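You operate a simulated robot arm through the tools that you are given. There is no shell and no other tool. Be economical: measure what you need, move in short steps, check, and stop when the job is done.

You are at the controls of a simulated robot arm. One attempt, no reset.

TASK
Plug the lamp in and set it to blue light, brightest step.
Fine: yellow plug in the small grey box before its switch goes on; press the controller's buttons where it lies.

The check looks at the end state, three seconds after you hand in, the way a careful person would. Anything else that was tipped, shoved, dropped, spilled or broken makes it a failure.

THE ROBOT
A 7-joint arm with a two-finger parallel gripper, fixed in place. Base frame: the origin is at the foot of the arm, x ahead of it, y to its left, z up; the work surface is at about z = 80. Readings come in cm, degrees, newtons and seconds.
Its first joint turns from -149.0 to 149.0 degrees. Payload 3.43 kg.
The tool frame sits at the grasp point between the pads (the TCP): z along the fingers, y along the line on which they close. The tips reach 3 cm beyond it. The gripper opens to 9.4 cm. The fingers are 2.8 cm wide and 1 cm thick; the gripper's body (5 by 9.6 cm) begins 5.5 cm behind the TCP.
Orientation is that of the tool frame in the base frame, as [roll, pitch, yaw] about the fixed x, y, z axes, in that order (R = Rz(yaw) Ry(pitch) Rx(roll)). With the fingers straight down and closing along the base's y, the tool's x points along the base's -x, its y along +y and its z along -z.

THE INTERFACE
- The arm moves only by the tool drive_tool. Its argument "moves" is a list of rows, each a list of 7 numbers: the shift along the tool's x, y, z in cm, then the turn, a rotation vector about the tool's x, y, z in degrees, then the gripper command, from -1 (shut) to 1 (fully open), values between in proportion. In form: [[tx, ty, tz, rx, ry, rz, claw], ...]. A call has 1 to 8 rows; each row is the pose to reach, as a shift and turn from the pose commanded when the call began, along the tool's axes at that moment. Rows are played at 5 a second. More than 5 cm and 8.6 degrees between two rows, or a gripper value outside its range, and nothing of the call is played. Where a pose cannot be reached the arm comes as near as it can. A force on the tool above 40 N (or 10 N above the force at the start of the call, whichever is more), or a blocked arm, ends the call early, and 0.2 s more pass. The fingers move at their own pace (about 4.5 cm/s each) and stop on an object; they squeeze with about 35 N. The grip force told is the motor's: it shows also when the fingers shut on nothing. Time passes only in rows, and 0.2 s behind the last, so rows that repeat a pose let the fingers close. The reply holds the time, the measured pose of the TCP, the force on the tool along the base axes, the opening and the grip force, in the units named above and with some noise, with the torque about the TCP (base axes, N m) and any sound that the robot's microphone picked up.
- Cameras (640 x 400 px; columns grow to the right, rows downward): "scene" is fixed at [3.81, 65.59, 155.27]; the picture's right is [-0.22, -0.98, 0.00], its down [-0.51, 0.12, -0.85] and it looks along [0.83, -0.19, -0.52] (base axes); focal length 346 px, centre (320, 200). "wrist" rides on the gripper at [7.6, 1.4, -10.3] in the tool frame; the picture's right is [-0.18, 0.98, 0.00], its down [-0.75, -0.14, -0.64] and it looks along [-0.63, -0.12, 0.77] (tool axes); focal length 243 px, centre (320, 200). There is no depth. A picture from a camera that has moved, and an enlarged one, comes with that camera's place and axes in the base frame and with its lens. The place of the scene camera against the robot may be out by one fixed shift of up to 2.5 cm in any direction.
- snapshot(camera): a new picture of that camera. It takes no simulated time.
- zoom(camera, box): a new picture of the part [left, top, right, bottom] of that camera's present view, enlarged. It takes no simulated time.
- hand_in(): hands the job in; it is judged then, once.

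Work in short steps. Places have to be worked out from the pictures, the camera data and where the tool is seen: move nearer, look again, correct. Check each grasp and each placing, and mend what went wrong. You have 120 turns and 84 pictures in all, those below and enlarged ones among them. Open the gripper and draw the arm clear of the work before you hand the job in, unless the task says otherwise; then end with one line.

The tools are called by a JSON object that holds its "name" and its "arguments". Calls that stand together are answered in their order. drive_tool: Moves the arm, as the interface text tells. Its arguments: {"type":"object","properties":{"moves":{"type":"array","items":{"type":"array","items":{"type":"number"}}}},"required":["moves"]} The other tools are called the same way: snapshot (camera) takes a picture; zoom (camera, box) takes an enlarged picture of a part of a camera's view; hand_in () hands the job in.

At the start:

```text
time_s: 0.0
tcp_pos: [83.83, 52.22, 115.61]
orientation: [-180.0, 0.0, -180.0]
contact_force: [0.4, 0.6, 0.3]
ft_torque: [-0.01, -0.01, -0.02]
grip_width: 9.39
grasp_force: 0.0
```

scene: 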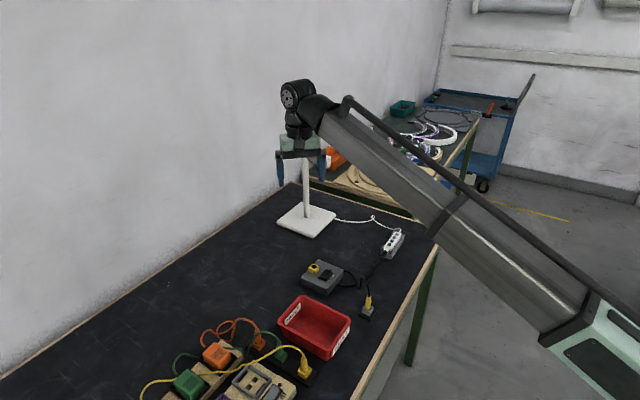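
wrist: 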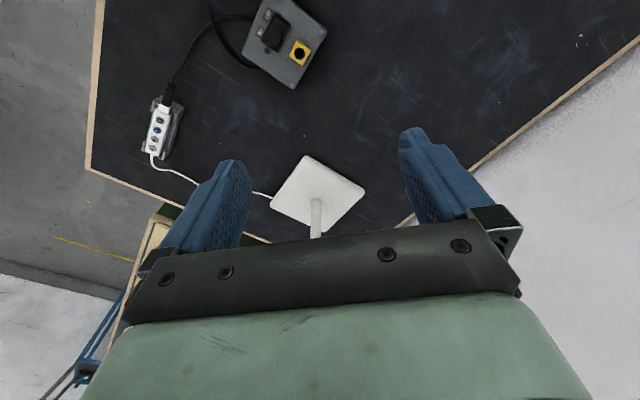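

The scene shows a lamp, a white controller, a grey box with switch and yellow socket, and a yellow plug nearby. I'll zoom for detail.

{"name": "zoom", "arguments": {"camera": "scene", "box": [270, 200, 430, 330]}}

{"name": "zoom", "arguments": {"camera": "scene", "box": [130, 290, 370, 400]}}

{"name": "zoom", "arguments": {"camera": "wrist", "box": [130, 0, 350, 200]}}

```text
3.08 times, centred on (350, 265) of scene
camera zoom: at [3.81, 65.59, 155.27], right [-0.22, -0.98, 0.0], down [-0.51, 0.12, -0.85], along [0.83, -0.19, -0.52], focal length 1064 px, centre (228, 0)
```

zoom: 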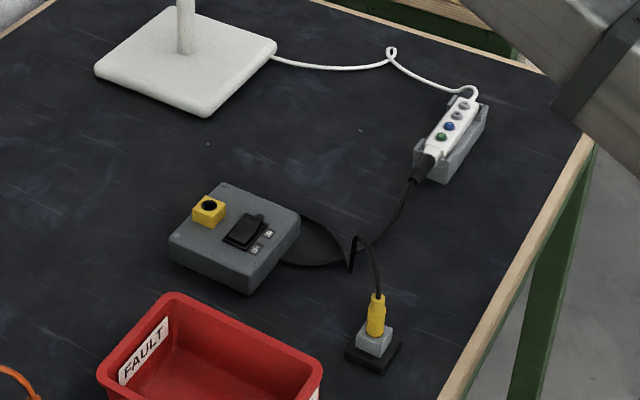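

```text
2.67 times, centred on (250, 345) of scene
camera zoom: at [3.81, 65.59, 155.27], right [-0.22, -0.98, 0.0], down [-0.51, 0.12, -0.85], along [0.83, -0.19, -0.52], focal length 922 px, centre (507, -187)
```

zoom: 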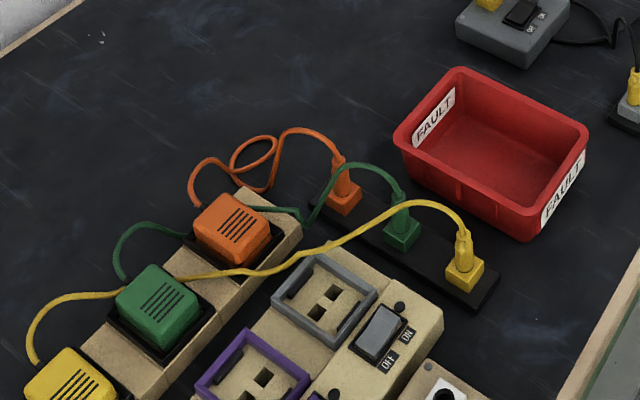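

```text
2.00 times, centred on (240, 100) of wrist
camera zoom: at [76.22, 53.53, 125.96], right [0.18, 0.98, 0.0], down [0.75, -0.14, 0.64], along [0.63, -0.12, -0.77], focal length 485 px, centre (480, 400)
```

zoom: 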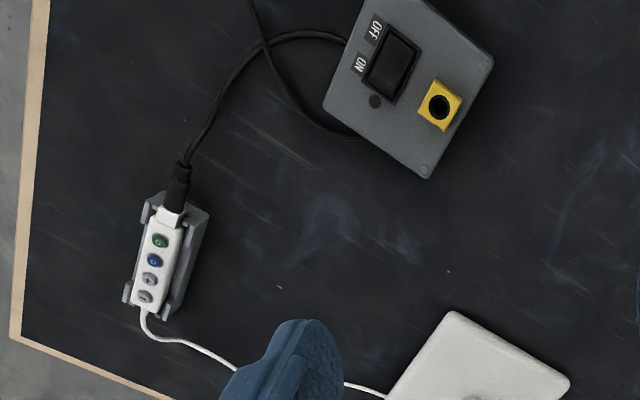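

Rough positions: parked yellow plug near (61–63, 40), yellow socket near (80, 50, 84), controller near (87, 22). I'll move above the plug at height for a better look.

{"name": "drive_tool", "arguments": {"moves": [[3.5, -2, 1.5, 0, 0, 0, 1], [7, -4, 3, 0, 0, 0, 1], [10.5, -6, 4.5, 0, 0, 0, 1], [14, -8, 6, 0, 0, 0, 1], [17.5, -10, 7.5, 0, 0, 0, 1], [21, -12, 9, 0, 0, 0, 1], [21, -12, 9, 0, 0, 0, 1]]}}

{"name": "snapshot", "arguments": {"camera": "wrist"}}

{"name": "snapshot", "arguments": {"camera": "scene"}}

```text
time_s: 1.6
tcp_pos: [62.73, 40.16, 106.64]
orientation: [-180.0, 0.0, -180.0]
contact_force: [0.3, 0.3, 0.6]
ft_torque: [0.0, -0.02, 0.0]
grip_width: 9.42
grasp_force: 0.0
```

```text
78 pictures are left
camera wrist: at [55.18, 41.6, 116.94], right [0.18, 0.98, 0.0], down [0.75, -0.14, 0.64], along [0.63, -0.12, -0.77], focal length 243 px, centre (320, 200)
```

wrist: 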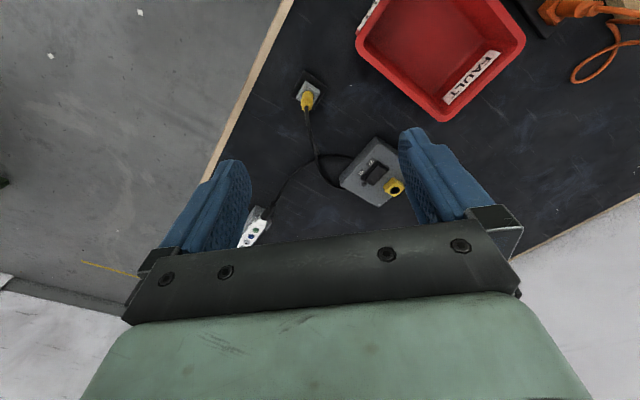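

```text
77 pictures are left
```

scene: 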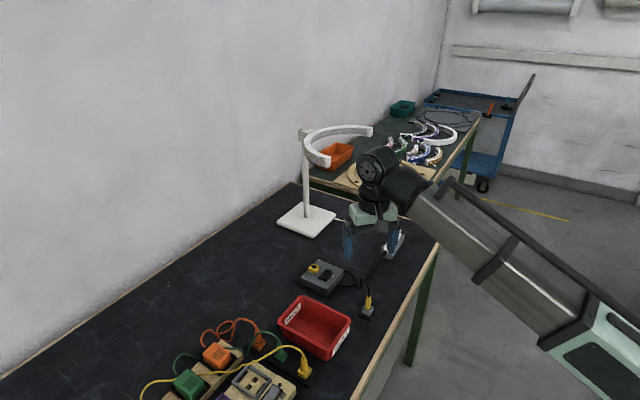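

The plug shows at wrist pixel (307,100), about (64.5, 38). Zoom to get the orientation and cables.

{"name": "zoom", "arguments": {"camera": "wrist", "box": [230, 60, 420, 250]}}

{"name": "zoom", "arguments": {"camera": "scene", "box": [330, 250, 400, 330]}}

{"name": "zoom", "arguments": {"camera": "scene", "box": [290, 250, 350, 300]}}

```text
2.11 times, centred on (325, 155) of wrist
camera zoom: at [55.18, 41.6, 116.94], right [0.18, 0.98, 0.0], down [0.75, -0.14, 0.64], along [0.63, -0.12, -0.77], focal length 511 px, centre (310, 295)
```

zoom: 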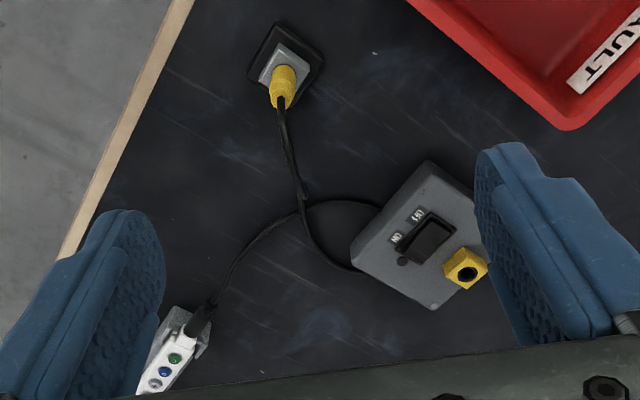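

```text
5.00 times, centred on (365, 290) of scene
camera zoom: at [3.81, 65.59, 155.27], right [-0.22, -0.98, 0.0], down [-0.51, 0.12, -0.85], along [0.83, -0.19, -0.52], focal length 1729 px, centre (95, -250)
```

zoom: 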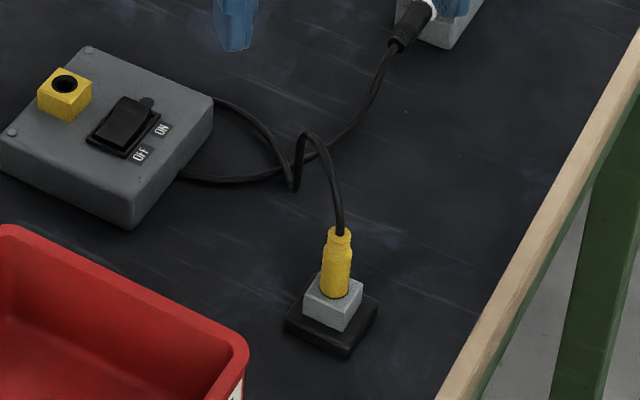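

```text
8.00 times, centred on (320, 275) of scene
camera zoom: at [3.81, 65.59, 155.27], right [-0.22, -0.98, 0.0], down [-0.51, 0.12, -0.85], along [0.83, -0.19, -0.52], focal length 2767 px, centre (320, -400)
```

zoom: 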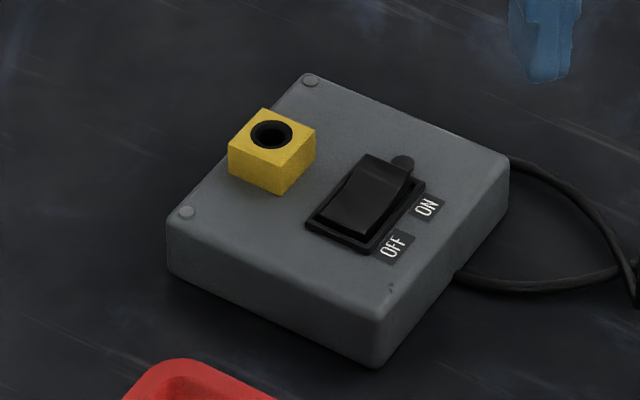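

The plug is a round vertical cylinder, ~84–88 high, at about (64.6, 38.2). I'll descend over it to z≈96 and look again.

{"name": "drive_tool", "arguments": {"moves": [[-0.8, -0.9, 3.5, 0, 0, 0, 1], [-1.9, -1.9, 7, 0, 0, 0, 1], [-1.9, -1.9, 10, 0, 0, 0, 1], [-1.9, -1.9, 10, 0, 0, 0, 1]]}}

{"name": "snapshot", "arguments": {"camera": "wrist"}}

{"name": "zoom", "arguments": {"camera": "scene", "box": [320, 230, 420, 330]}}

```text
time_s: 2.6
tcp_pos: [64.61, 38.24, 96.53]
orientation: [-180.0, 0.0, -179.9]
contact_force: [0.8, -0.2, -1.0]
ft_torque: [0.01, 0.01, 0.01]
grip_width: 9.39
grasp_force: 0.1
```

```text
73 pictures are left
camera wrist: at [57.01, 39.62, 106.89], right [0.18, 0.98, 0.0], down [0.75, -0.14, 0.64], along [0.63, -0.12, -0.77], focal length 243 px, centre (320, 200)
```

wrist: 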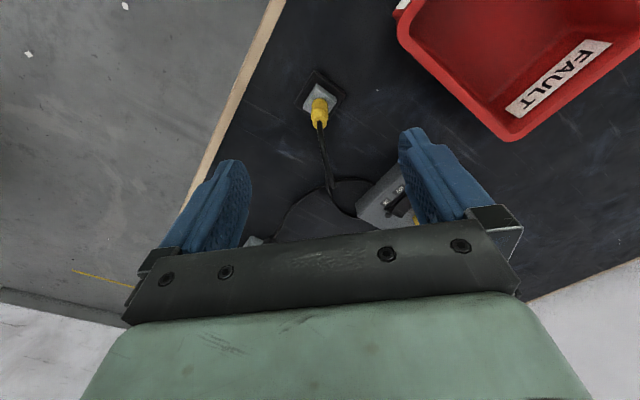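

```text
4.00 times, centred on (370, 280) of scene
camera zoom: at [3.81, 65.59, 155.27], right [-0.22, -0.98, 0.0], down [-0.51, 0.12, -0.85], along [0.83, -0.19, -0.52], focal length 1383 px, centre (120, -120)
```

zoom: 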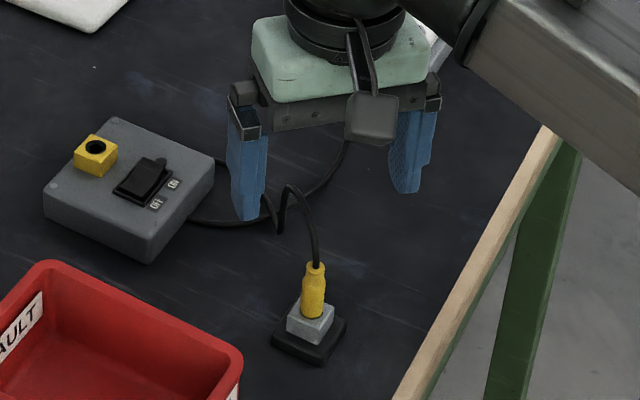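

{"name": "zoom", "arguments": {"camera": "wrist", "box": [285, 60, 365, 140]}}

```text
5.00 times, centred on (325, 100) of wrist
camera zoom: at [57.01, 39.62, 106.89], right [0.18, 0.98, 0.0], down [0.75, -0.14, 0.64], along [0.63, -0.12, -0.77], focal length 1213 px, centre (295, 700)
```

zoom: 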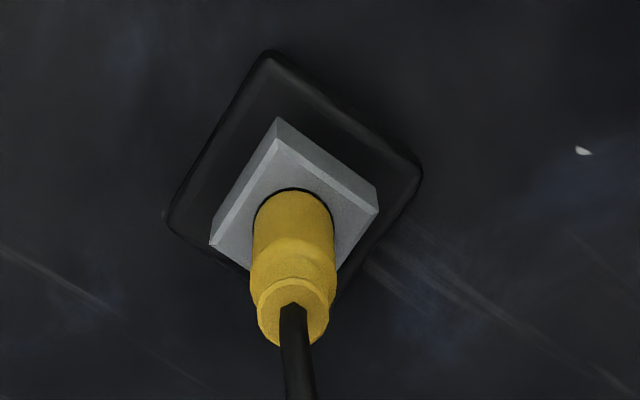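

Plug axis is at (64.4, 38.1), from z≈84.2 (holder top) to 88, about 1.5 cm thick. I'll descend to TCP z≈87.7 so the tips stay just above the holder.

{"name": "drive_tool", "arguments": {"moves": [[0.2, -0.1, 3, 0, 0, 0, 1], [0.2, -0.1, 6, 0, 0, 0, 1], [0.2, -0.1, 8, 0, 0, 0, 1], [0.2, -0.1, 8.8, 0, 0, 0, 1], [0.2, -0.1, 8.8, 0, 0, 0, 1]]}}

{"name": "snapshot", "arguments": {"camera": "wrist"}}

{"name": "zoom", "arguments": {"camera": "scene", "box": [320, 230, 420, 330]}}

```text
time_s: 3.8
tcp_pos: [64.56, 38.21, 87.9]
orientation: [-180.0, 0.0, -180.0]
contact_force: [0.0, 0.5, 0.9]
ft_torque: [0.01, 0.0, 0.01]
grip_width: 9.41
grasp_force: 0.2
```

```text
70 pictures are left
camera wrist: at [56.84, 39.45, 98.14], right [0.18, 0.98, 0.0], down [0.75, -0.14, 0.64], along [0.63, -0.12, -0.77], focal length 243 px, centre (320, 200)
```

wrist: 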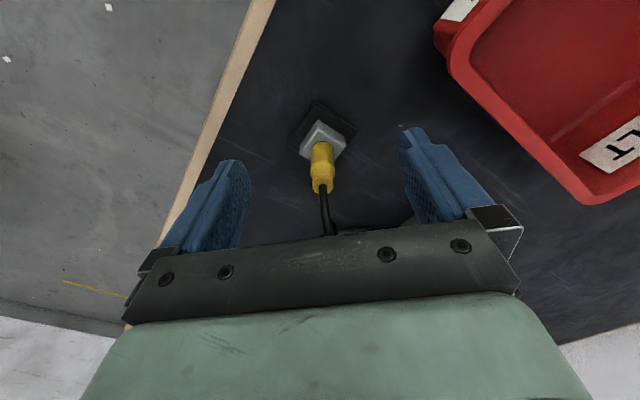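

```text
4.00 times, centred on (370, 280) of scene
camera zoom: at [3.81, 65.59, 155.27], right [-0.22, -0.98, 0.0], down [-0.51, 0.12, -0.85], along [0.83, -0.19, -0.52], focal length 1383 px, centre (120, -120)
```

zoom: 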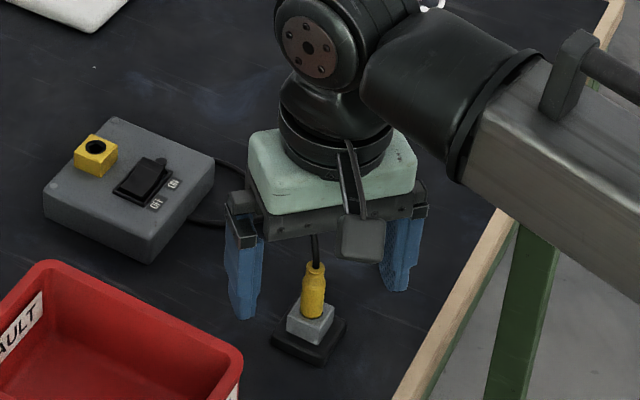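

The plug top sits right at the TCP. Closing the gripper.

{"name": "drive_tool", "arguments": {"moves": [[0, 0, 0.2, 0, 0, 0, 0], [0, 0, 0.2, 0, 0, 0, -0.5], [0, 0, 0.2, 0, 0, 0, -1], [0, 0, 0.2, 0, 0, 0, -1], [0, 0, 0.2, 0, 0, 0, -1], [0, 0, 0.2, 0, 0, 0, -1]]}}

{"name": "snapshot", "arguments": {"camera": "wrist"}}

```text
time_s: 5.2
tcp_pos: [64.38, 38.13, 87.68]
orientation: [180.0, -0.1, 179.9]
contact_force: [0.1, 0.3, 0.1]
ft_torque: [0.01, -0.02, -0.02]
grip_width: 1.32
grasp_force: 35.2
```

```text
68 pictures are left
camera wrist: at [56.81, 39.47, 97.96], right [0.18, 0.98, 0.0], down [0.75, -0.14, 0.64], along [0.63, -0.12, -0.77], focal length 243 px, centre (320, 200)
```

wrist: 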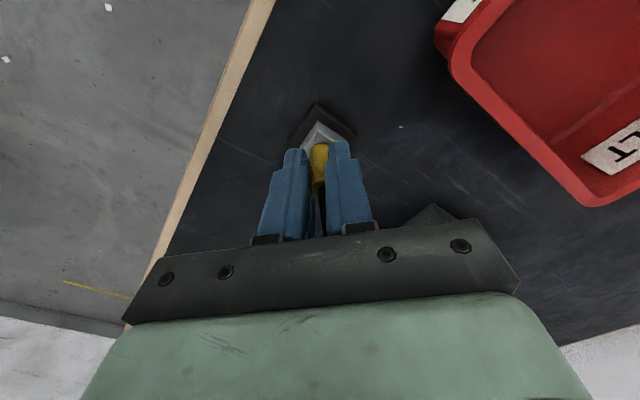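

Gripped (1.32 cm opening, 35 N). Pulling straight up slowly.

{"name": "drive_tool", "arguments": {"moves": [[0, 0, -0.6, 0, 0, 0, -1], [0, 0, -1.4, 0, 0, 0, -1], [0, 0, -2.4, 0, 0, 0, -1], [0, 0, -3.4, 0, 0, 0, -1], [0, 0, -4.4, 0, 0, 0, -1], [0, 0, -5.4, 0, 0, 0, -1]]}}

{"name": "zoom", "arguments": {"camera": "scene", "box": [270, 200, 430, 330]}}

{"name": "snapshot", "arguments": {"camera": "wrist"}}

```text
time_s: 6.6
tcp_pos: [64.52, 38.13, 93.04]
orientation: [180.0, 0.0, -180.0]
contact_force: [-0.9, -0.3, 0.0]
ft_torque: [0.0, -0.02, -0.03]
grip_width: 1.35
grasp_force: 34.9
```

```text
3.08 times, centred on (350, 265) of scene
camera zoom: at [3.81, 65.59, 155.27], right [-0.22, -0.98, 0.0], down [-0.51, 0.12, -0.85], along [0.83, -0.19, -0.52], focal length 1064 px, centre (228, 0)
```

zoom: 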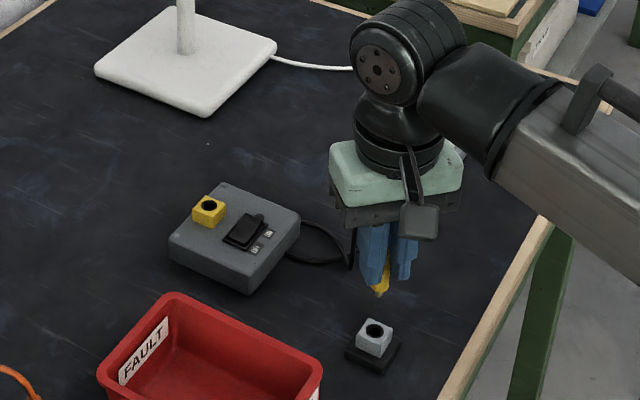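

```text
66 pictures are left
camera wrist: at [56.91, 39.47, 103.38], right [0.18, 0.98, 0.0], down [0.75, -0.14, 0.64], along [0.63, -0.12, -0.77], focal length 243 px, centre (320, 200)
```

wrist: 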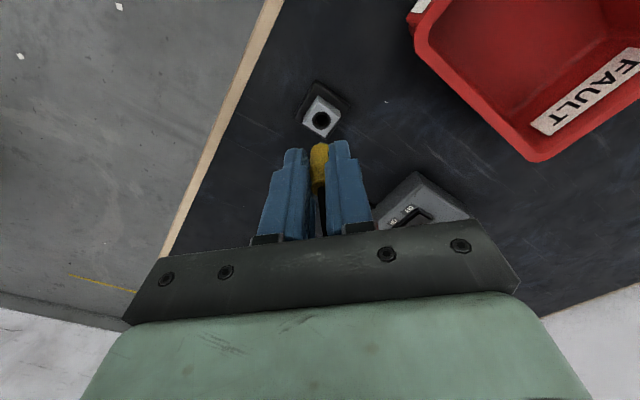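

Plug is out; the wrist camera agrees with the holder hole position. Lift and go above the yellow socket (~81.7, 49.3).

{"name": "drive_tool", "arguments": {"moves": [[0, 0, -3, 0, 0, 0, -1], [-2.5, 1.6, -5, 0, 0, 0, -1], [-5.5, 3.6, -5, 0, 0, 0, -1], [-8.5, 5.6, -5, 0, 0, 0, -1], [-11.5, 7.5, -5, 0, 0, 0, -1], [-14.5, 9.5, -5, 0, 0, 0, -1], [-17.2, 11.2, -5, 0, 0, 0, -1], [-17.2, 11.2, -5, 0, 0, 0, -1]]}}

{"name": "zoom", "arguments": {"camera": "wrist", "box": [240, 60, 400, 200]}}

{"name": "zoom", "arguments": {"camera": "scene", "box": [270, 200, 430, 330]}}

```text
time_s: 8.4
tcp_pos: [81.77, 49.24, 98.19]
orientation: [-180.0, 0.0, -180.0]
contact_force: [-0.6, 0.5, -1.1]
ft_torque: [0.05, 0.02, -0.01]
grip_width: 1.33
grasp_force: 34.8
```

```text
2.86 times, centred on (320, 130) of wrist
camera zoom: at [74.14, 50.61, 108.4], right [0.18, 0.98, 0.0], down [0.75, -0.14, 0.64], along [0.63, -0.12, -0.77], focal length 693 px, centre (320, 400)
```

zoom: 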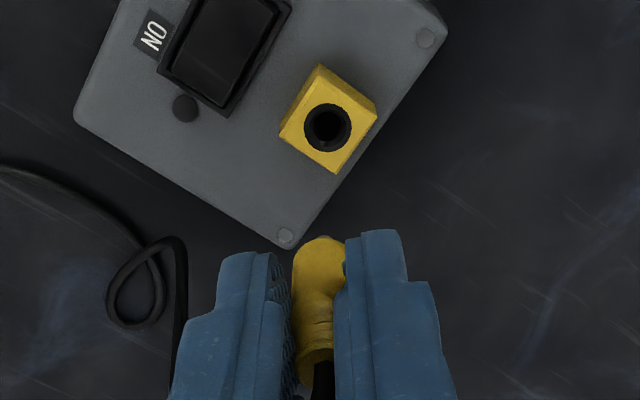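

```text
3.08 times, centred on (350, 265) of scene
camera zoom: at [3.81, 65.59, 155.27], right [-0.22, -0.98, 0.0], down [-0.51, 0.12, -0.85], along [0.83, -0.19, -0.52], focal length 1064 px, centre (228, 0)
```

zoom: 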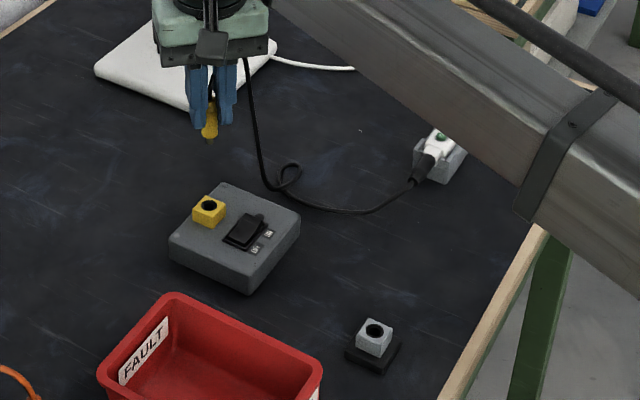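

Triangulated socket top: (81.9, 49.35, 84.6). Descend partway to z≈91.5 and verify alignment.

{"name": "drive_tool", "arguments": {"moves": [[-0.15, 0.1, 2.5, 0, 0, 0, -1], [-0.15, 0.1, 5, 0, 0, 0, -1], [-0.15, 0.1, 6.2, 0, 0, 0, -1], [-0.15, 0.1, 6.2, 0, 0, 0, -1]]}}

{"name": "zoom", "arguments": {"camera": "wrist", "box": [240, 60, 400, 200]}}

{"name": "zoom", "arguments": {"camera": "scene", "box": [280, 220, 360, 300]}}

```text
time_s: 9.4
tcp_pos: [81.94, 49.5, 91.7]
orientation: [-179.9, 0.0, -180.0]
contact_force: [-0.4, 0.3, -0.1]
ft_torque: [0.02, -0.02, -0.02]
grip_width: 1.34
grasp_force: 34.9
```

```text
2.86 times, centred on (320, 130) of wrist
camera zoom: at [74.26, 50.89, 102.12], right [0.18, 0.98, 0.0], down [0.75, -0.14, 0.64], along [0.63, -0.12, -0.77], focal length 693 px, centre (320, 400)
```

zoom: 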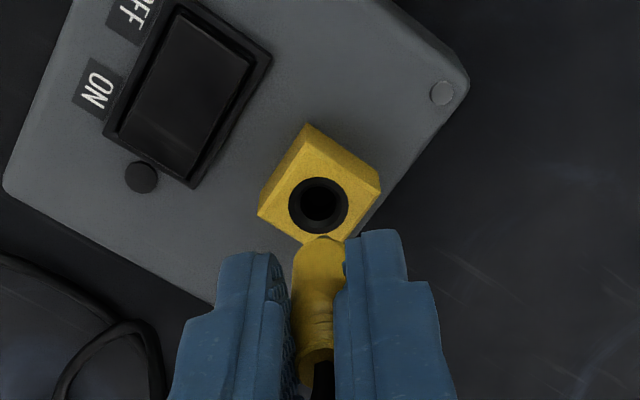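

```text
5.00 times, centred on (320, 260) of scene
camera zoom: at [3.81, 65.59, 155.27], right [-0.22, -0.98, 0.0], down [-0.51, 0.12, -0.85], along [0.83, -0.19, -0.52], focal length 1729 px, centre (320, -100)
```

zoom: 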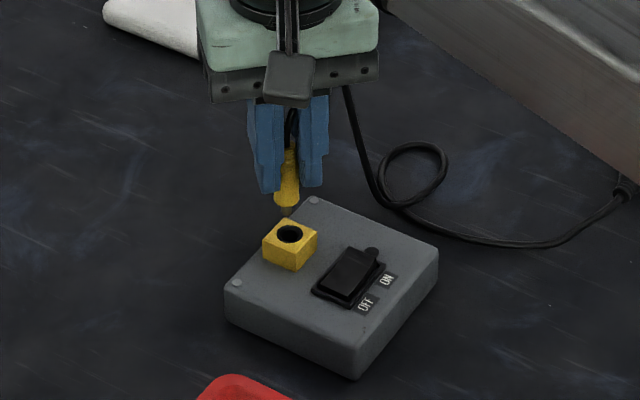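

Nearly aligned; I'll take a finer zoom to correct the last millimetres.

{"name": "zoom", "arguments": {"camera": "wrist", "box": [295, 105, 345, 155]}}

{"name": "zoom", "arguments": {"camera": "scene", "box": [295, 240, 335, 280]}}

```text
8.00 times, centred on (320, 130) of wrist
camera zoom: at [74.26, 50.89, 102.12], right [0.18, 0.98, 0.0], down [0.75, -0.14, 0.64], along [0.63, -0.12, -0.77], focal length 1941 px, centre (320, 760)
```

zoom: 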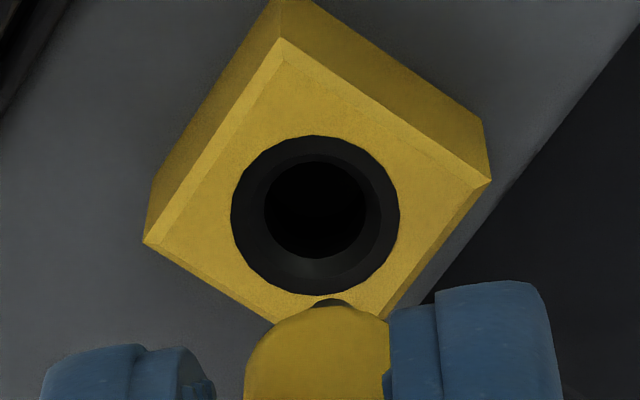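

```text
10.00 times, centred on (315, 260) of scene
camera zoom: at [3.81, 65.59, 155.27], right [-0.22, -0.98, 0.0], down [-0.51, 0.12, -0.85], along [0.83, -0.19, -0.52], focal length 3458 px, centre (370, -400)
```

zoom: 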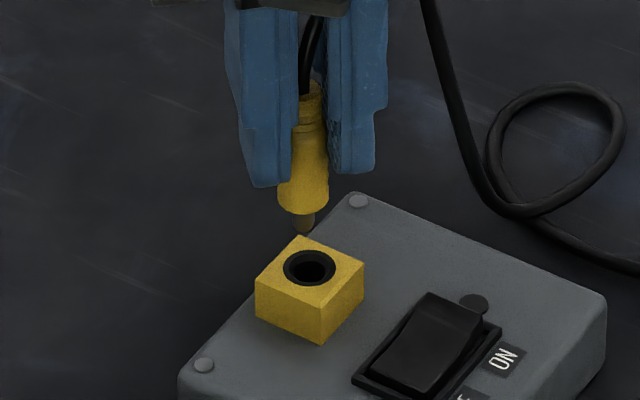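

Both views suggest shifting by about +0.12 in x and −0.18 in y. Apply it and descend gently into the socket.

{"name": "drive_tool", "arguments": {"moves": [[-0.12, -0.18, 0, 0, 0, 0, -1], [-0.12, -0.18, 0.6, 0, 0, 0, -1], [-0.12, -0.18, 1.2, 0, 0, 0, -1], [-0.12, -0.18, 1.7, 0, 0, 0, -1], [-0.12, -0.18, 1.7, 0, 0, 0, -1]]}}

{"name": "zoom", "arguments": {"camera": "scene", "box": [295, 240, 335, 280]}}

{"name": "zoom", "arguments": {"camera": "wrist", "box": [280, 105, 360, 185]}}

```text
time_s: 10.6
tcp_pos: [82.17, 49.43, 90.3]
orientation: [179.9, 0.1, -179.9]
contact_force: [1.9, 1.0, 27.0]
ft_torque: [0.07, -0.27, 0.0]
grip_width: 1.34
grasp_force: 35.0
```

```text
10.00 times, centred on (315, 260) of scene
camera zoom: at [3.81, 65.59, 155.27], right [-0.22, -0.98, 0.0], down [-0.51, 0.12, -0.85], along [0.83, -0.19, -0.52], focal length 3458 px, centre (370, -400)
```

zoom: 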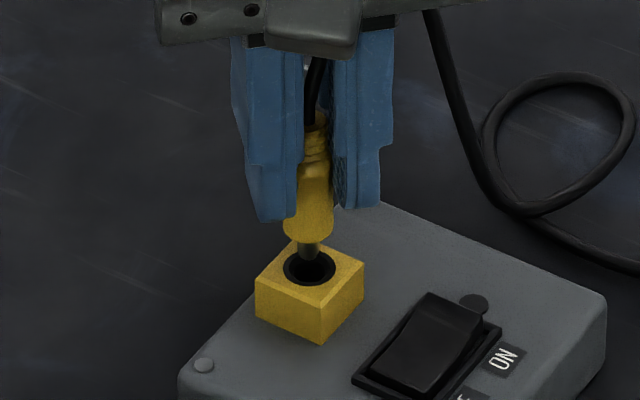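

```text
5.00 times, centred on (320, 145) of wrist
camera zoom: at [74.36, 50.7, 100.61], right [0.18, 0.98, 0.0], down [0.75, -0.14, 0.64], along [0.63, -0.12, -0.77], focal length 1213 px, centre (320, 475)
```

zoom: 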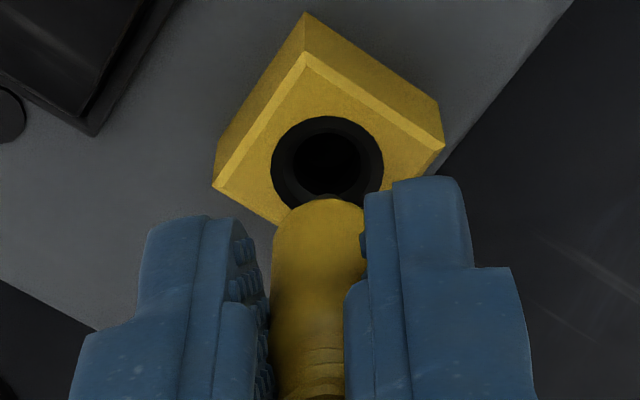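

Contact at 27 N: the pin is landing on the +x lip of the funnel, so the plug sits slightly toward +x. Back up 1 cm, shift −0.45 in x and look.

{"name": "drive_tool", "arguments": {"moves": [[0, 0, -0.8, 0, 0, 0, -1], [0.2, 0, -1.2, 0, 0, 0, -1], [0.45, 0, -1.2, 0, 0, 0, -1], [0.45, 0, -1.2, 0, 0, 0, -1]]}}

{"name": "zoom", "arguments": {"camera": "scene", "box": [295, 240, 335, 280]}}

{"name": "zoom", "arguments": {"camera": "wrist", "box": [280, 105, 360, 185]}}

```text
time_s: 11.6
tcp_pos: [81.58, 49.43, 91.24]
orientation: [180.0, 0.0, -179.9]
contact_force: [-0.4, -0.6, 0.1]
ft_torque: [-0.01, 0.03, 0.01]
grip_width: 1.33
grasp_force: 35.0
```

```text
10.00 times, centred on (315, 260) of scene
camera zoom: at [3.81, 65.59, 155.27], right [-0.22, -0.98, 0.0], down [-0.51, 0.12, -0.85], along [0.83, -0.19, -0.52], focal length 3458 px, centre (370, -400)
```

zoom: 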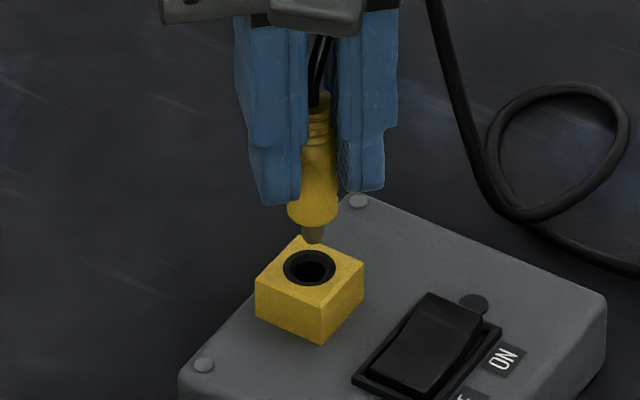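

```text
5.00 times, centred on (320, 145) of wrist
camera zoom: at [73.95, 50.67, 101.66], right [0.18, 0.98, 0.0], down [0.75, -0.14, 0.64], along [0.63, -0.12, -0.77], focal length 1213 px, centre (320, 475)
```

zoom: 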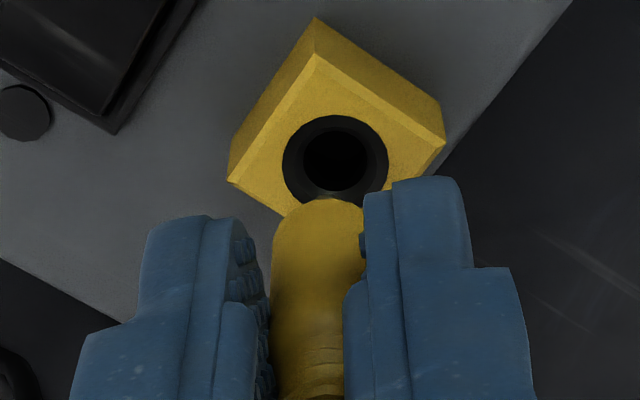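

Pin now looks within ~1 mm of the hole axis. Apply a small extra shift and descend gently again.

{"name": "drive_tool", "arguments": {"moves": [[0.1, 0.05, 0.6, 0, 0, 0, -1], [0.1, 0.05, 1.2, 0, 0, 0, -1], [0.1, 0.05, 1.6, 0, 0, 0, -1], [0.1, 0.05, 2.0, 0, 0, 0, -1], [0.1, 0.05, 2.0, 0, 0, 0, -1]]}}

{"name": "zoom", "arguments": {"camera": "scene", "box": [295, 240, 335, 280]}}

```text
time_s: 12.8
tcp_pos: [81.37, 49.42, 89.35]
orientation: [179.9, 0.0, -180.0]
contact_force: [-0.9, 1.9, 3.5]
ft_torque: [0.11, 0.04, 0.02]
grip_width: 1.33
grasp_force: 34.7
```

```text
10.00 times, centred on (315, 260) of scene
camera zoom: at [3.81, 65.59, 155.27], right [-0.22, -0.98, 0.0], down [-0.51, 0.12, -0.85], along [0.83, -0.19, -0.52], focal length 3458 px, centre (370, -400)
```

zoom: 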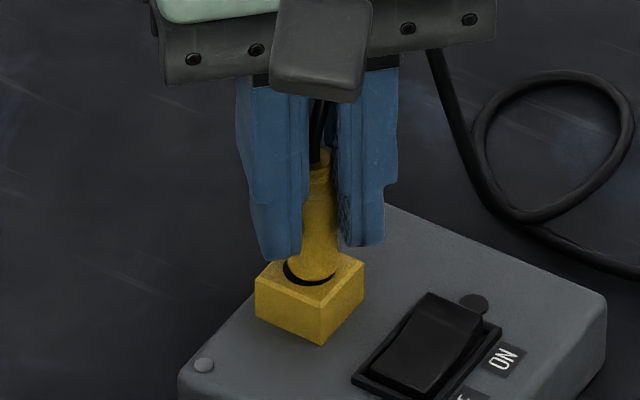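

It's entering with little force; the crescent gap on the left suggests +0.08 in y. Continue down.

{"name": "drive_tool", "arguments": {"moves": [[0, 0.08, 0.2, 0, 0, 0, -1], [0, 0.08, 0.5, 0, 0, 0, -1], [0, 0.08, 0.8, 0, 0, 0, -1], [0, 0.08, 1.1, 0, 0, 0, -1], [0, 0.08, 1.1, 0, 0, 0, -1]]}}

{"name": "zoom", "arguments": {"camera": "scene", "box": [295, 240, 335, 280]}}

{"name": "zoom", "arguments": {"camera": "wrist", "box": [280, 105, 360, 185]}}

```text
time_s: 14.0
tcp_pos: [81.34, 49.47, 88.31]
orientation: [179.9, 0.1, 179.9]
contact_force: [1.9, 9.3, 28.1]
ft_torque: [0.22, -0.2, 0.07]
grip_width: 1.31
grasp_force: 35.3
```

```text
10.00 times, centred on (315, 260) of scene
camera zoom: at [3.81, 65.59, 155.27], right [-0.22, -0.98, 0.0], down [-0.51, 0.12, -0.85], along [0.83, -0.19, -0.52], focal length 3458 px, centre (370, -400)
```

zoom: 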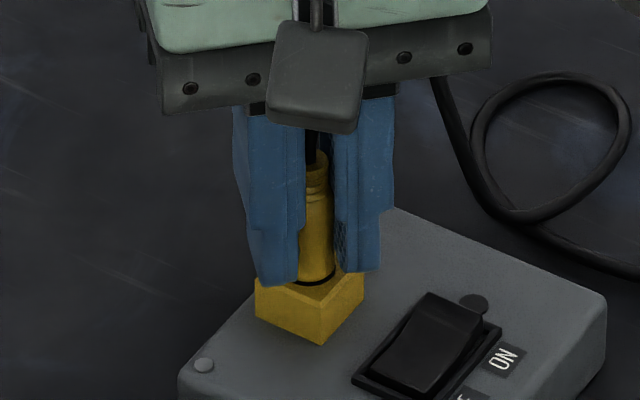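

```text
5.00 times, centred on (320, 145) of wrist
camera zoom: at [73.77, 50.8, 98.64], right [0.18, 0.98, 0.0], down [0.75, -0.14, 0.64], along [0.63, -0.12, -0.77], focal length 1213 px, centre (320, 475)
```

zoom: 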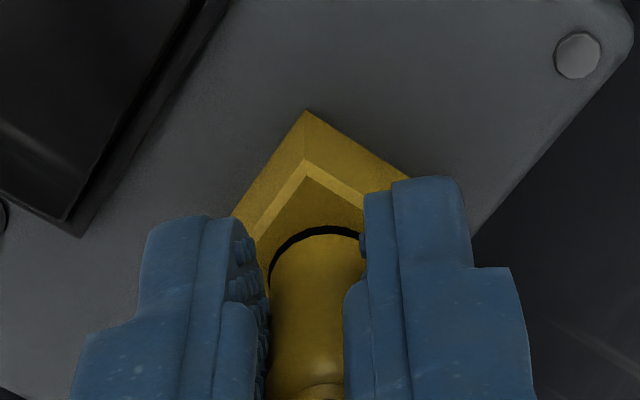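

z 88.3 with 28 N up and 9 N sideways (+y): nearly seated. I'll relieve sideways by moving +y slightly and press a little more.

{"name": "drive_tool", "arguments": {"moves": [[0, 0.08, -0.1, 0, 0, 0, -1], [0, 0.15, -0.1, 0, 0, 0, -1], [0, 0.15, 0.1, 0, 0, 0, -1], [0, 0.15, 0.3, 0, 0, 0, -1], [0, 0.15, 0.3, 0, 0, 0, -1]]}}

```text
time_s: 15.2
tcp_pos: [81.46, 49.48, 88.09]
orientation: [-179.9, 0.1, 179.9]
contact_force: [-2.0, -2.3, 39.8]
ft_torque: [-0.09, -0.15, -0.03]
grip_width: 1.31
grasp_force: 34.8
```

{"name": "zoom", "arguments": {"camera": "scene", "box": [295, 240, 335, 280]}}

{"name": "zoom", "arguments": {"camera": "wrist", "box": [280, 105, 360, 185]}}

```text
10.00 times, centred on (315, 260) of scene
camera zoom: at [3.81, 65.59, 155.27], right [-0.22, -0.98, 0.0], down [-0.51, 0.12, -0.85], along [0.83, -0.19, -0.52], focal length 3458 px, centre (370, -400)
```

zoom: 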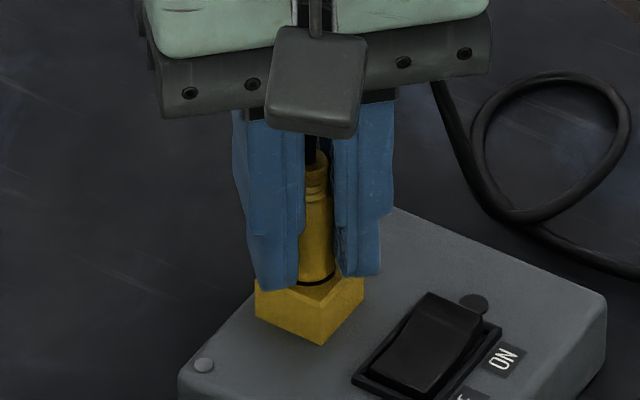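

```text
5.00 times, centred on (320, 145) of wrist
camera zoom: at [73.77, 50.83, 98.47], right [0.18, 0.98, 0.0], down [0.75, -0.14, 0.64], along [0.63, -0.12, -0.77], focal length 1213 px, centre (320, 475)
```

zoom: 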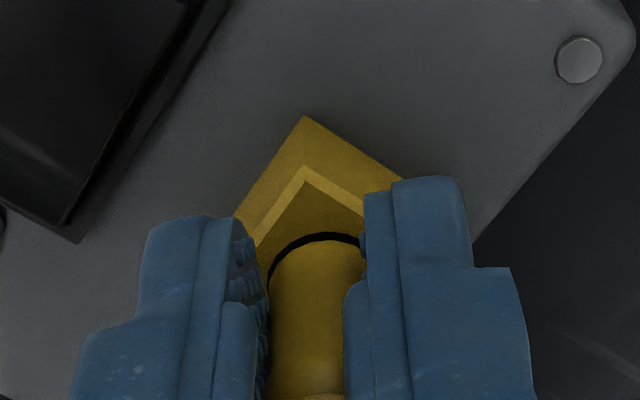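

The visible plug length now matches how it sat in the holder and the box hasn't moved; it's bottomed. Release partially, rise and inspect.

{"name": "drive_tool", "arguments": {"moves": [[0, 0, -0.2, 0, 0, 0, -0.6], [0, 0, -0.2, 0, 0, 0, -0.3], [0, 0, -0.2, 0, 0, 0, -0.3], [0, 0, -2, 0, 0, 0, -0.3], [0, 0, -5, 0, 0, 0, -0.3], [0, 0, -9, 0, 0, 0, -0.3], [0, 0, -9, 0, 0, 0, -0.3]]}}

{"name": "zoom", "arguments": {"camera": "scene", "box": [280, 230, 360, 300]}}

{"name": "snapshot", "arguments": {"camera": "wrist"}}

```text
time_s: 16.8
tcp_pos: [81.33, 49.7, 96.9]
orientation: [-180.0, 0.1, 180.0]
contact_force: [-0.3, 1.1, -0.4]
ft_torque: [0.0, 0.0, 0.01]
grip_width: 3.3
grasp_force: 0.0
```

```text
5.71 times, centred on (320, 265) of scene
camera zoom: at [3.81, 65.59, 155.27], right [-0.22, -0.98, 0.0], down [-0.51, 0.12, -0.85], along [0.83, -0.19, -0.52], focal length 1976 px, centre (320, -171)
```

zoom: 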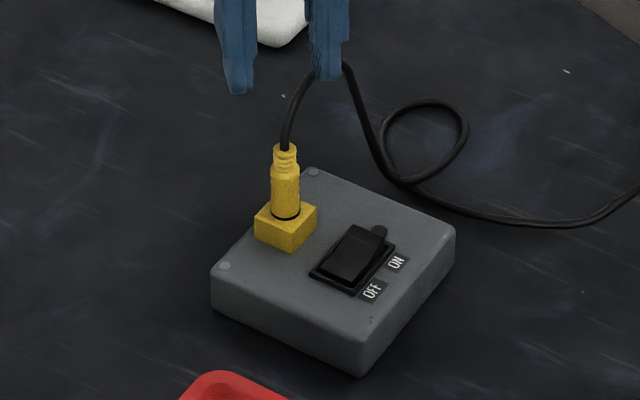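

```text
49 pictures are left
camera wrist: at [73.7, 51.06, 107.36], right [0.18, 0.98, 0.0], down [0.75, -0.14, 0.64], along [0.63, -0.12, -0.77], focal length 243 px, centre (320, 200)
```

wrist: 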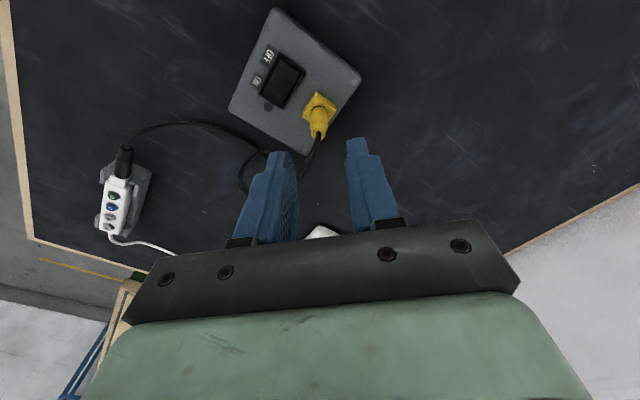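

{"name": "zoom", "arguments": {"camera": "scene", "box": [305, 240, 325, 265]}}

{"name": "zoom", "arguments": {"camera": "wrist", "box": [230, 30, 370, 150]}}

```text
16.00 times, centred on (315, 252) of scene
camera zoom: at [3.81, 65.59, 155.27], right [-0.22, -0.98, 0.0], down [-0.51, 0.12, -0.85], along [0.83, -0.19, -0.52], focal length 5533 px, centre (400, -640)
```

zoom: 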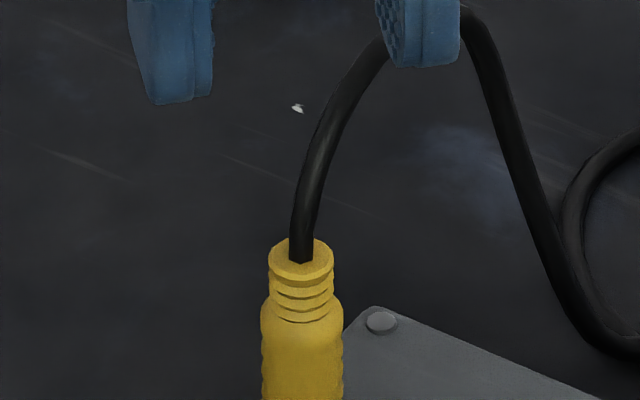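

```text
3.33 times, centred on (300, 90) of wrist
camera zoom: at [73.7, 51.06, 107.36], right [0.18, 0.98, 0.0], down [0.75, -0.14, 0.64], along [0.63, -0.12, -0.77], focal length 809 px, centre (387, 567)
```

zoom: 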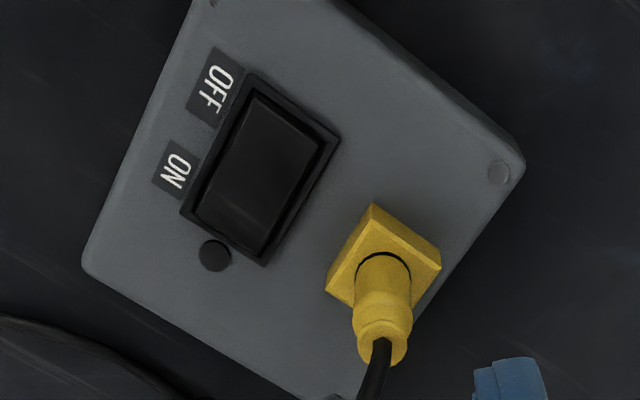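

The plug looks seated. The rocker's ON end is the raised end at about (80.1, 45.4, 84.2), with axis direction (0.72, −0.70). I'll raise, turn 46°, and open so one finger can press the ON end alone.

{"name": "drive_tool", "arguments": {"moves": [[0, 0, -3.5, 0, 0, 0, -0.3], [1.5, 0, -4, 0, 0, -7.7, -0.3], [3, 0, -4, 0, 0, -15.4, 0.3], [4.5, -0.1, -4, 0, 0, -23, 1], [5.5, -0.1, -4, 0, 0, -30.7, 1], [5.5, -0.1, -4, 0, 0, -38.4, 1], [5.5, -0.1, -4, 0, 0, -46, 1], [5.5, -0.1, -4, 0, 0, -46, 1]]}}

{"name": "snapshot", "arguments": {"camera": "wrist"}}

{"name": "zoom", "arguments": {"camera": "scene", "box": [270, 200, 390, 310]}}

```text
time_s: 18.6
tcp_pos: [75.91, 49.5, 100.88]
orientation: [-180.0, 0.0, -133.9]
contact_force: [-0.7, 0.0, 1.1]
ft_torque: [-0.02, 0.03, -0.01]
grip_width: 9.42
grasp_force: 0.1
```

```text
46 pictures are left
camera wrist: at [69.59, 44.9, 111.27], right [-0.58, 0.81, 0.0], down [0.62, 0.45, 0.64], along [0.52, 0.37, -0.77], focal length 243 px, centre (320, 200)
```

wrist: 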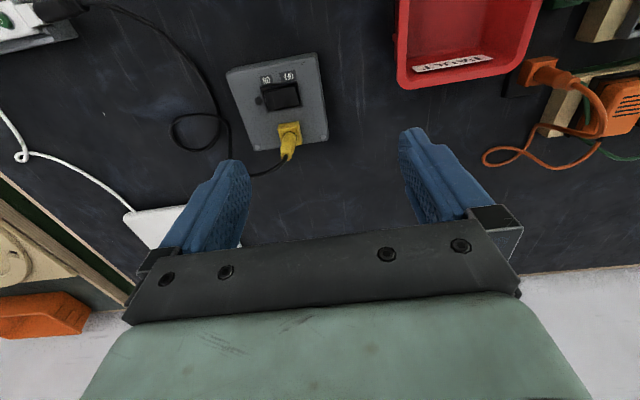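

```text
3.64 times, centred on (330, 255) of scene
camera zoom: at [3.81, 65.59, 155.27], right [-0.22, -0.98, 0.0], down [-0.51, 0.12, -0.85], along [0.83, -0.19, -0.52], focal length 1258 px, centre (284, 0)
```

zoom: 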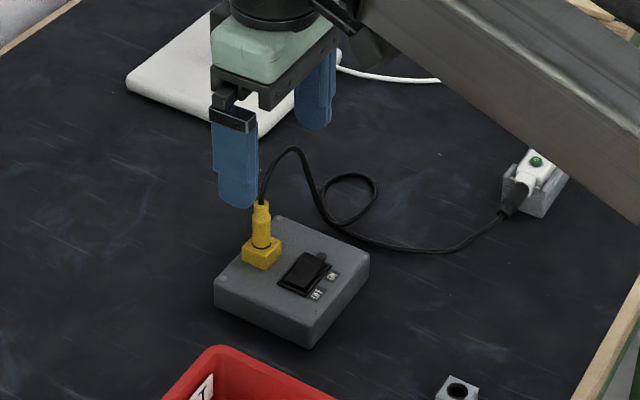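

{"name": "zoom", "arguments": {"camera": "wrist", "box": [215, 45, 335, 165]}}

```text
3.33 times, centred on (275, 105) of wrist
camera zoom: at [69.59, 44.9, 111.27], right [-0.58, 0.81, 0.0], down [0.62, 0.45, 0.64], along [0.52, 0.37, -0.77], focal length 809 px, centre (470, 517)
```

zoom: 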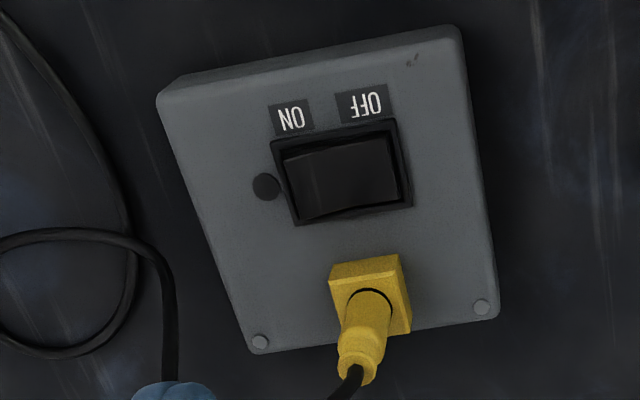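

ON edge confirmed near (80.1, 45.2). I'll narrow the opening to 7 cm (more clearance to the red bin), put the −y finger over (79.6, 45.9), and descend to just above the rocker.

{"name": "drive_tool", "arguments": {"moves": [[0, -1.18, 0, 0, 0, 0, 0.5], [0, -1.18, 3.5, 0, 0, 0, 0.5], [0, -1.18, 7, 0, 0, 0, 0.5], [0, -1.18, 10.5, 0, 0, 0, 0.5], [0, -1.18, 13, 0, 0, 0, 0.5], [0, -1.18, 13, 0, 0, 0, 0.5]]}}

{"name": "snapshot", "arguments": {"camera": "wrist"}}

{"name": "zoom", "arguments": {"camera": "scene", "box": [290, 230, 360, 300]}}

```text
time_s: 20.0
tcp_pos: [76.76, 48.73, 87.89]
orientation: [179.9, 0.0, -134.0]
contact_force: [-0.6, 0.3, -0.3]
ft_torque: [-0.03, -0.01, 0.0]
grip_width: 7.05
grasp_force: 0.0
```

```text
43 pictures are left
camera wrist: at [70.45, 44.18, 98.25], right [-0.58, 0.82, 0.0], down [0.62, 0.44, 0.64], along [0.52, 0.37, -0.77], focal length 243 px, centre (320, 200)
```

wrist: 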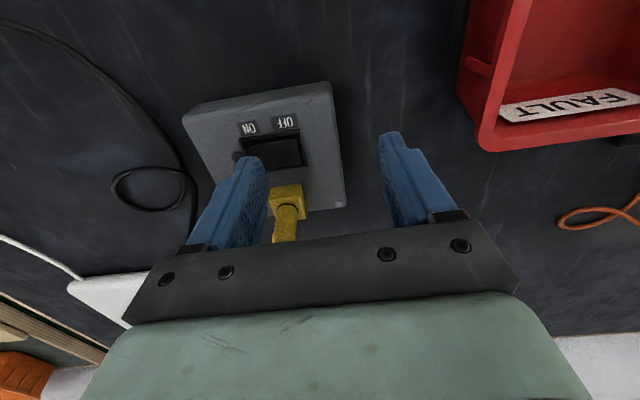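

```text
5.71 times, centred on (325, 265) of scene
camera zoom: at [3.81, 65.59, 155.27], right [-0.22, -0.98, 0.0], down [-0.51, 0.12, -0.85], along [0.83, -0.19, -0.52], focal length 1976 px, centre (291, -171)
```

zoom: 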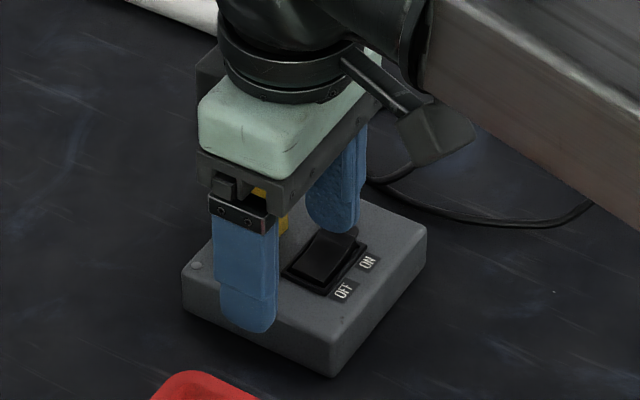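

Fingertip sits just above the ON end. Press down in small steps, listening for a click.

{"name": "drive_tool", "arguments": {"moves": [[0, 0, 0.5, 0, 0, 0, 0.5], [0, 0, 0.8, 0, 0, 0, 0.5], [0, 0, 1.1, 0, 0, 0, 0.5], [0, 0, 1.4, 0, 0, 0, 0.5], [0, 0, 1.6, 0, 0, 0, 0.5]]}}

{"name": "zoom", "arguments": {"camera": "wrist", "box": [180, 70, 350, 240]}}

```text
time_s: 21.3
tcp_pos: [76.79, 48.71, 86.66]
orientation: [-179.8, 0.2, -134.1]
contact_force: [-2.9, -1.7, 14.1]
ft_torque: [-0.46, -0.28, -0.19]
grip_width: 6.99
grasp_force: 0.1
heard: click
stopped in row 5: the force on the tool passed its limit at 43 N (the readings are from after the stop); the commanded pose is now the measured one
```

```text
2.35 times, centred on (265, 155) of wrist
camera zoom: at [70.48, 44.09, 97.04], right [-0.58, 0.82, 0.0], down [0.62, 0.44, 0.64], along [0.53, 0.37, -0.76], focal length 571 px, centre (449, 306)
```

zoom: 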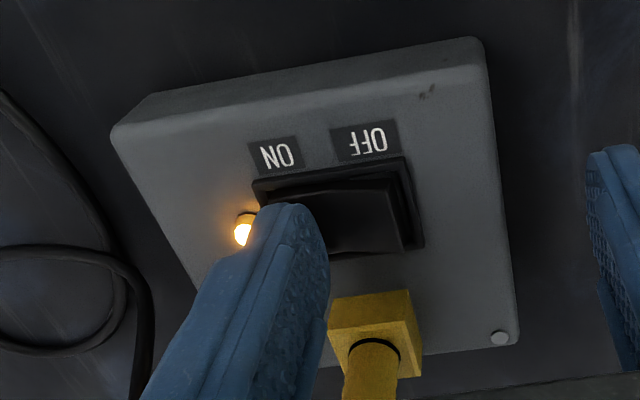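

Click heard and the indicator is lit: supply is ON. Rise and move over the controller to read the buttons.

{"name": "drive_tool", "arguments": {"moves": [[0, 0, -4.5, 0, 0, 0, 0.5], [0, 0, -9, 0, 0, 0, 0.5], [1.2, -3, -12, 0, 0, 0, 0.5], [3.2, -7.5, -12.5, 0, 0, 0, 0.5], [5.2, -12, -13, 0, 0, 0, 0.5], [7.2, -16.5, -13, 0, 0, 0, 0.5], [9.2, -21, -13, 0, 0, 0, 0.5], [11, -25, -13, 0, 0, 0, 0.5]]}}

{"name": "snapshot", "arguments": {"camera": "wrist"}}

{"name": "snapshot", "arguments": {"camera": "scene"}}

```text
time_s: 23.1
tcp_pos: [87.21, 23.46, 99.67]
orientation: [-179.9, 0.2, -134.1]
contact_force: [-0.5, -0.4, 0.0]
ft_torque: [0.0, 0.02, 0.02]
grip_width: 7.06
grasp_force: 0.1
```

```text
40 pictures are left
camera wrist: at [80.8, 18.8, 109.99], right [-0.58, 0.82, 0.0], down [0.62, 0.44, 0.64], along [0.53, 0.37, -0.76], focal length 243 px, centre (320, 200)
```

wrist: 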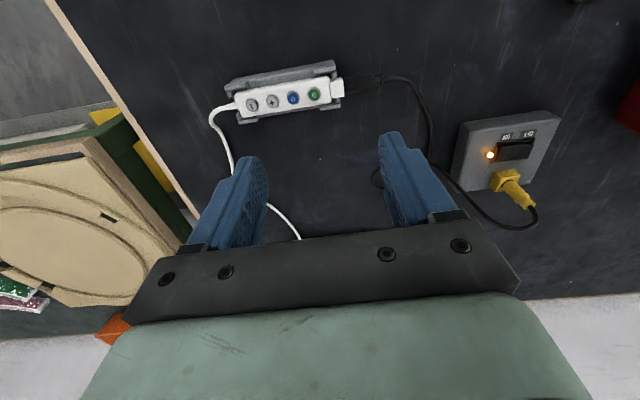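

```text
39 pictures are left
```

scene: 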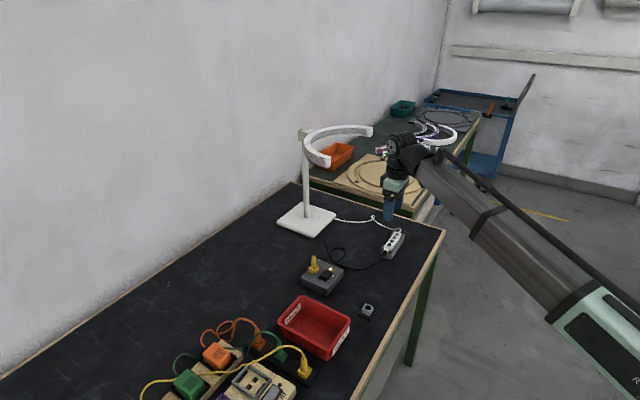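

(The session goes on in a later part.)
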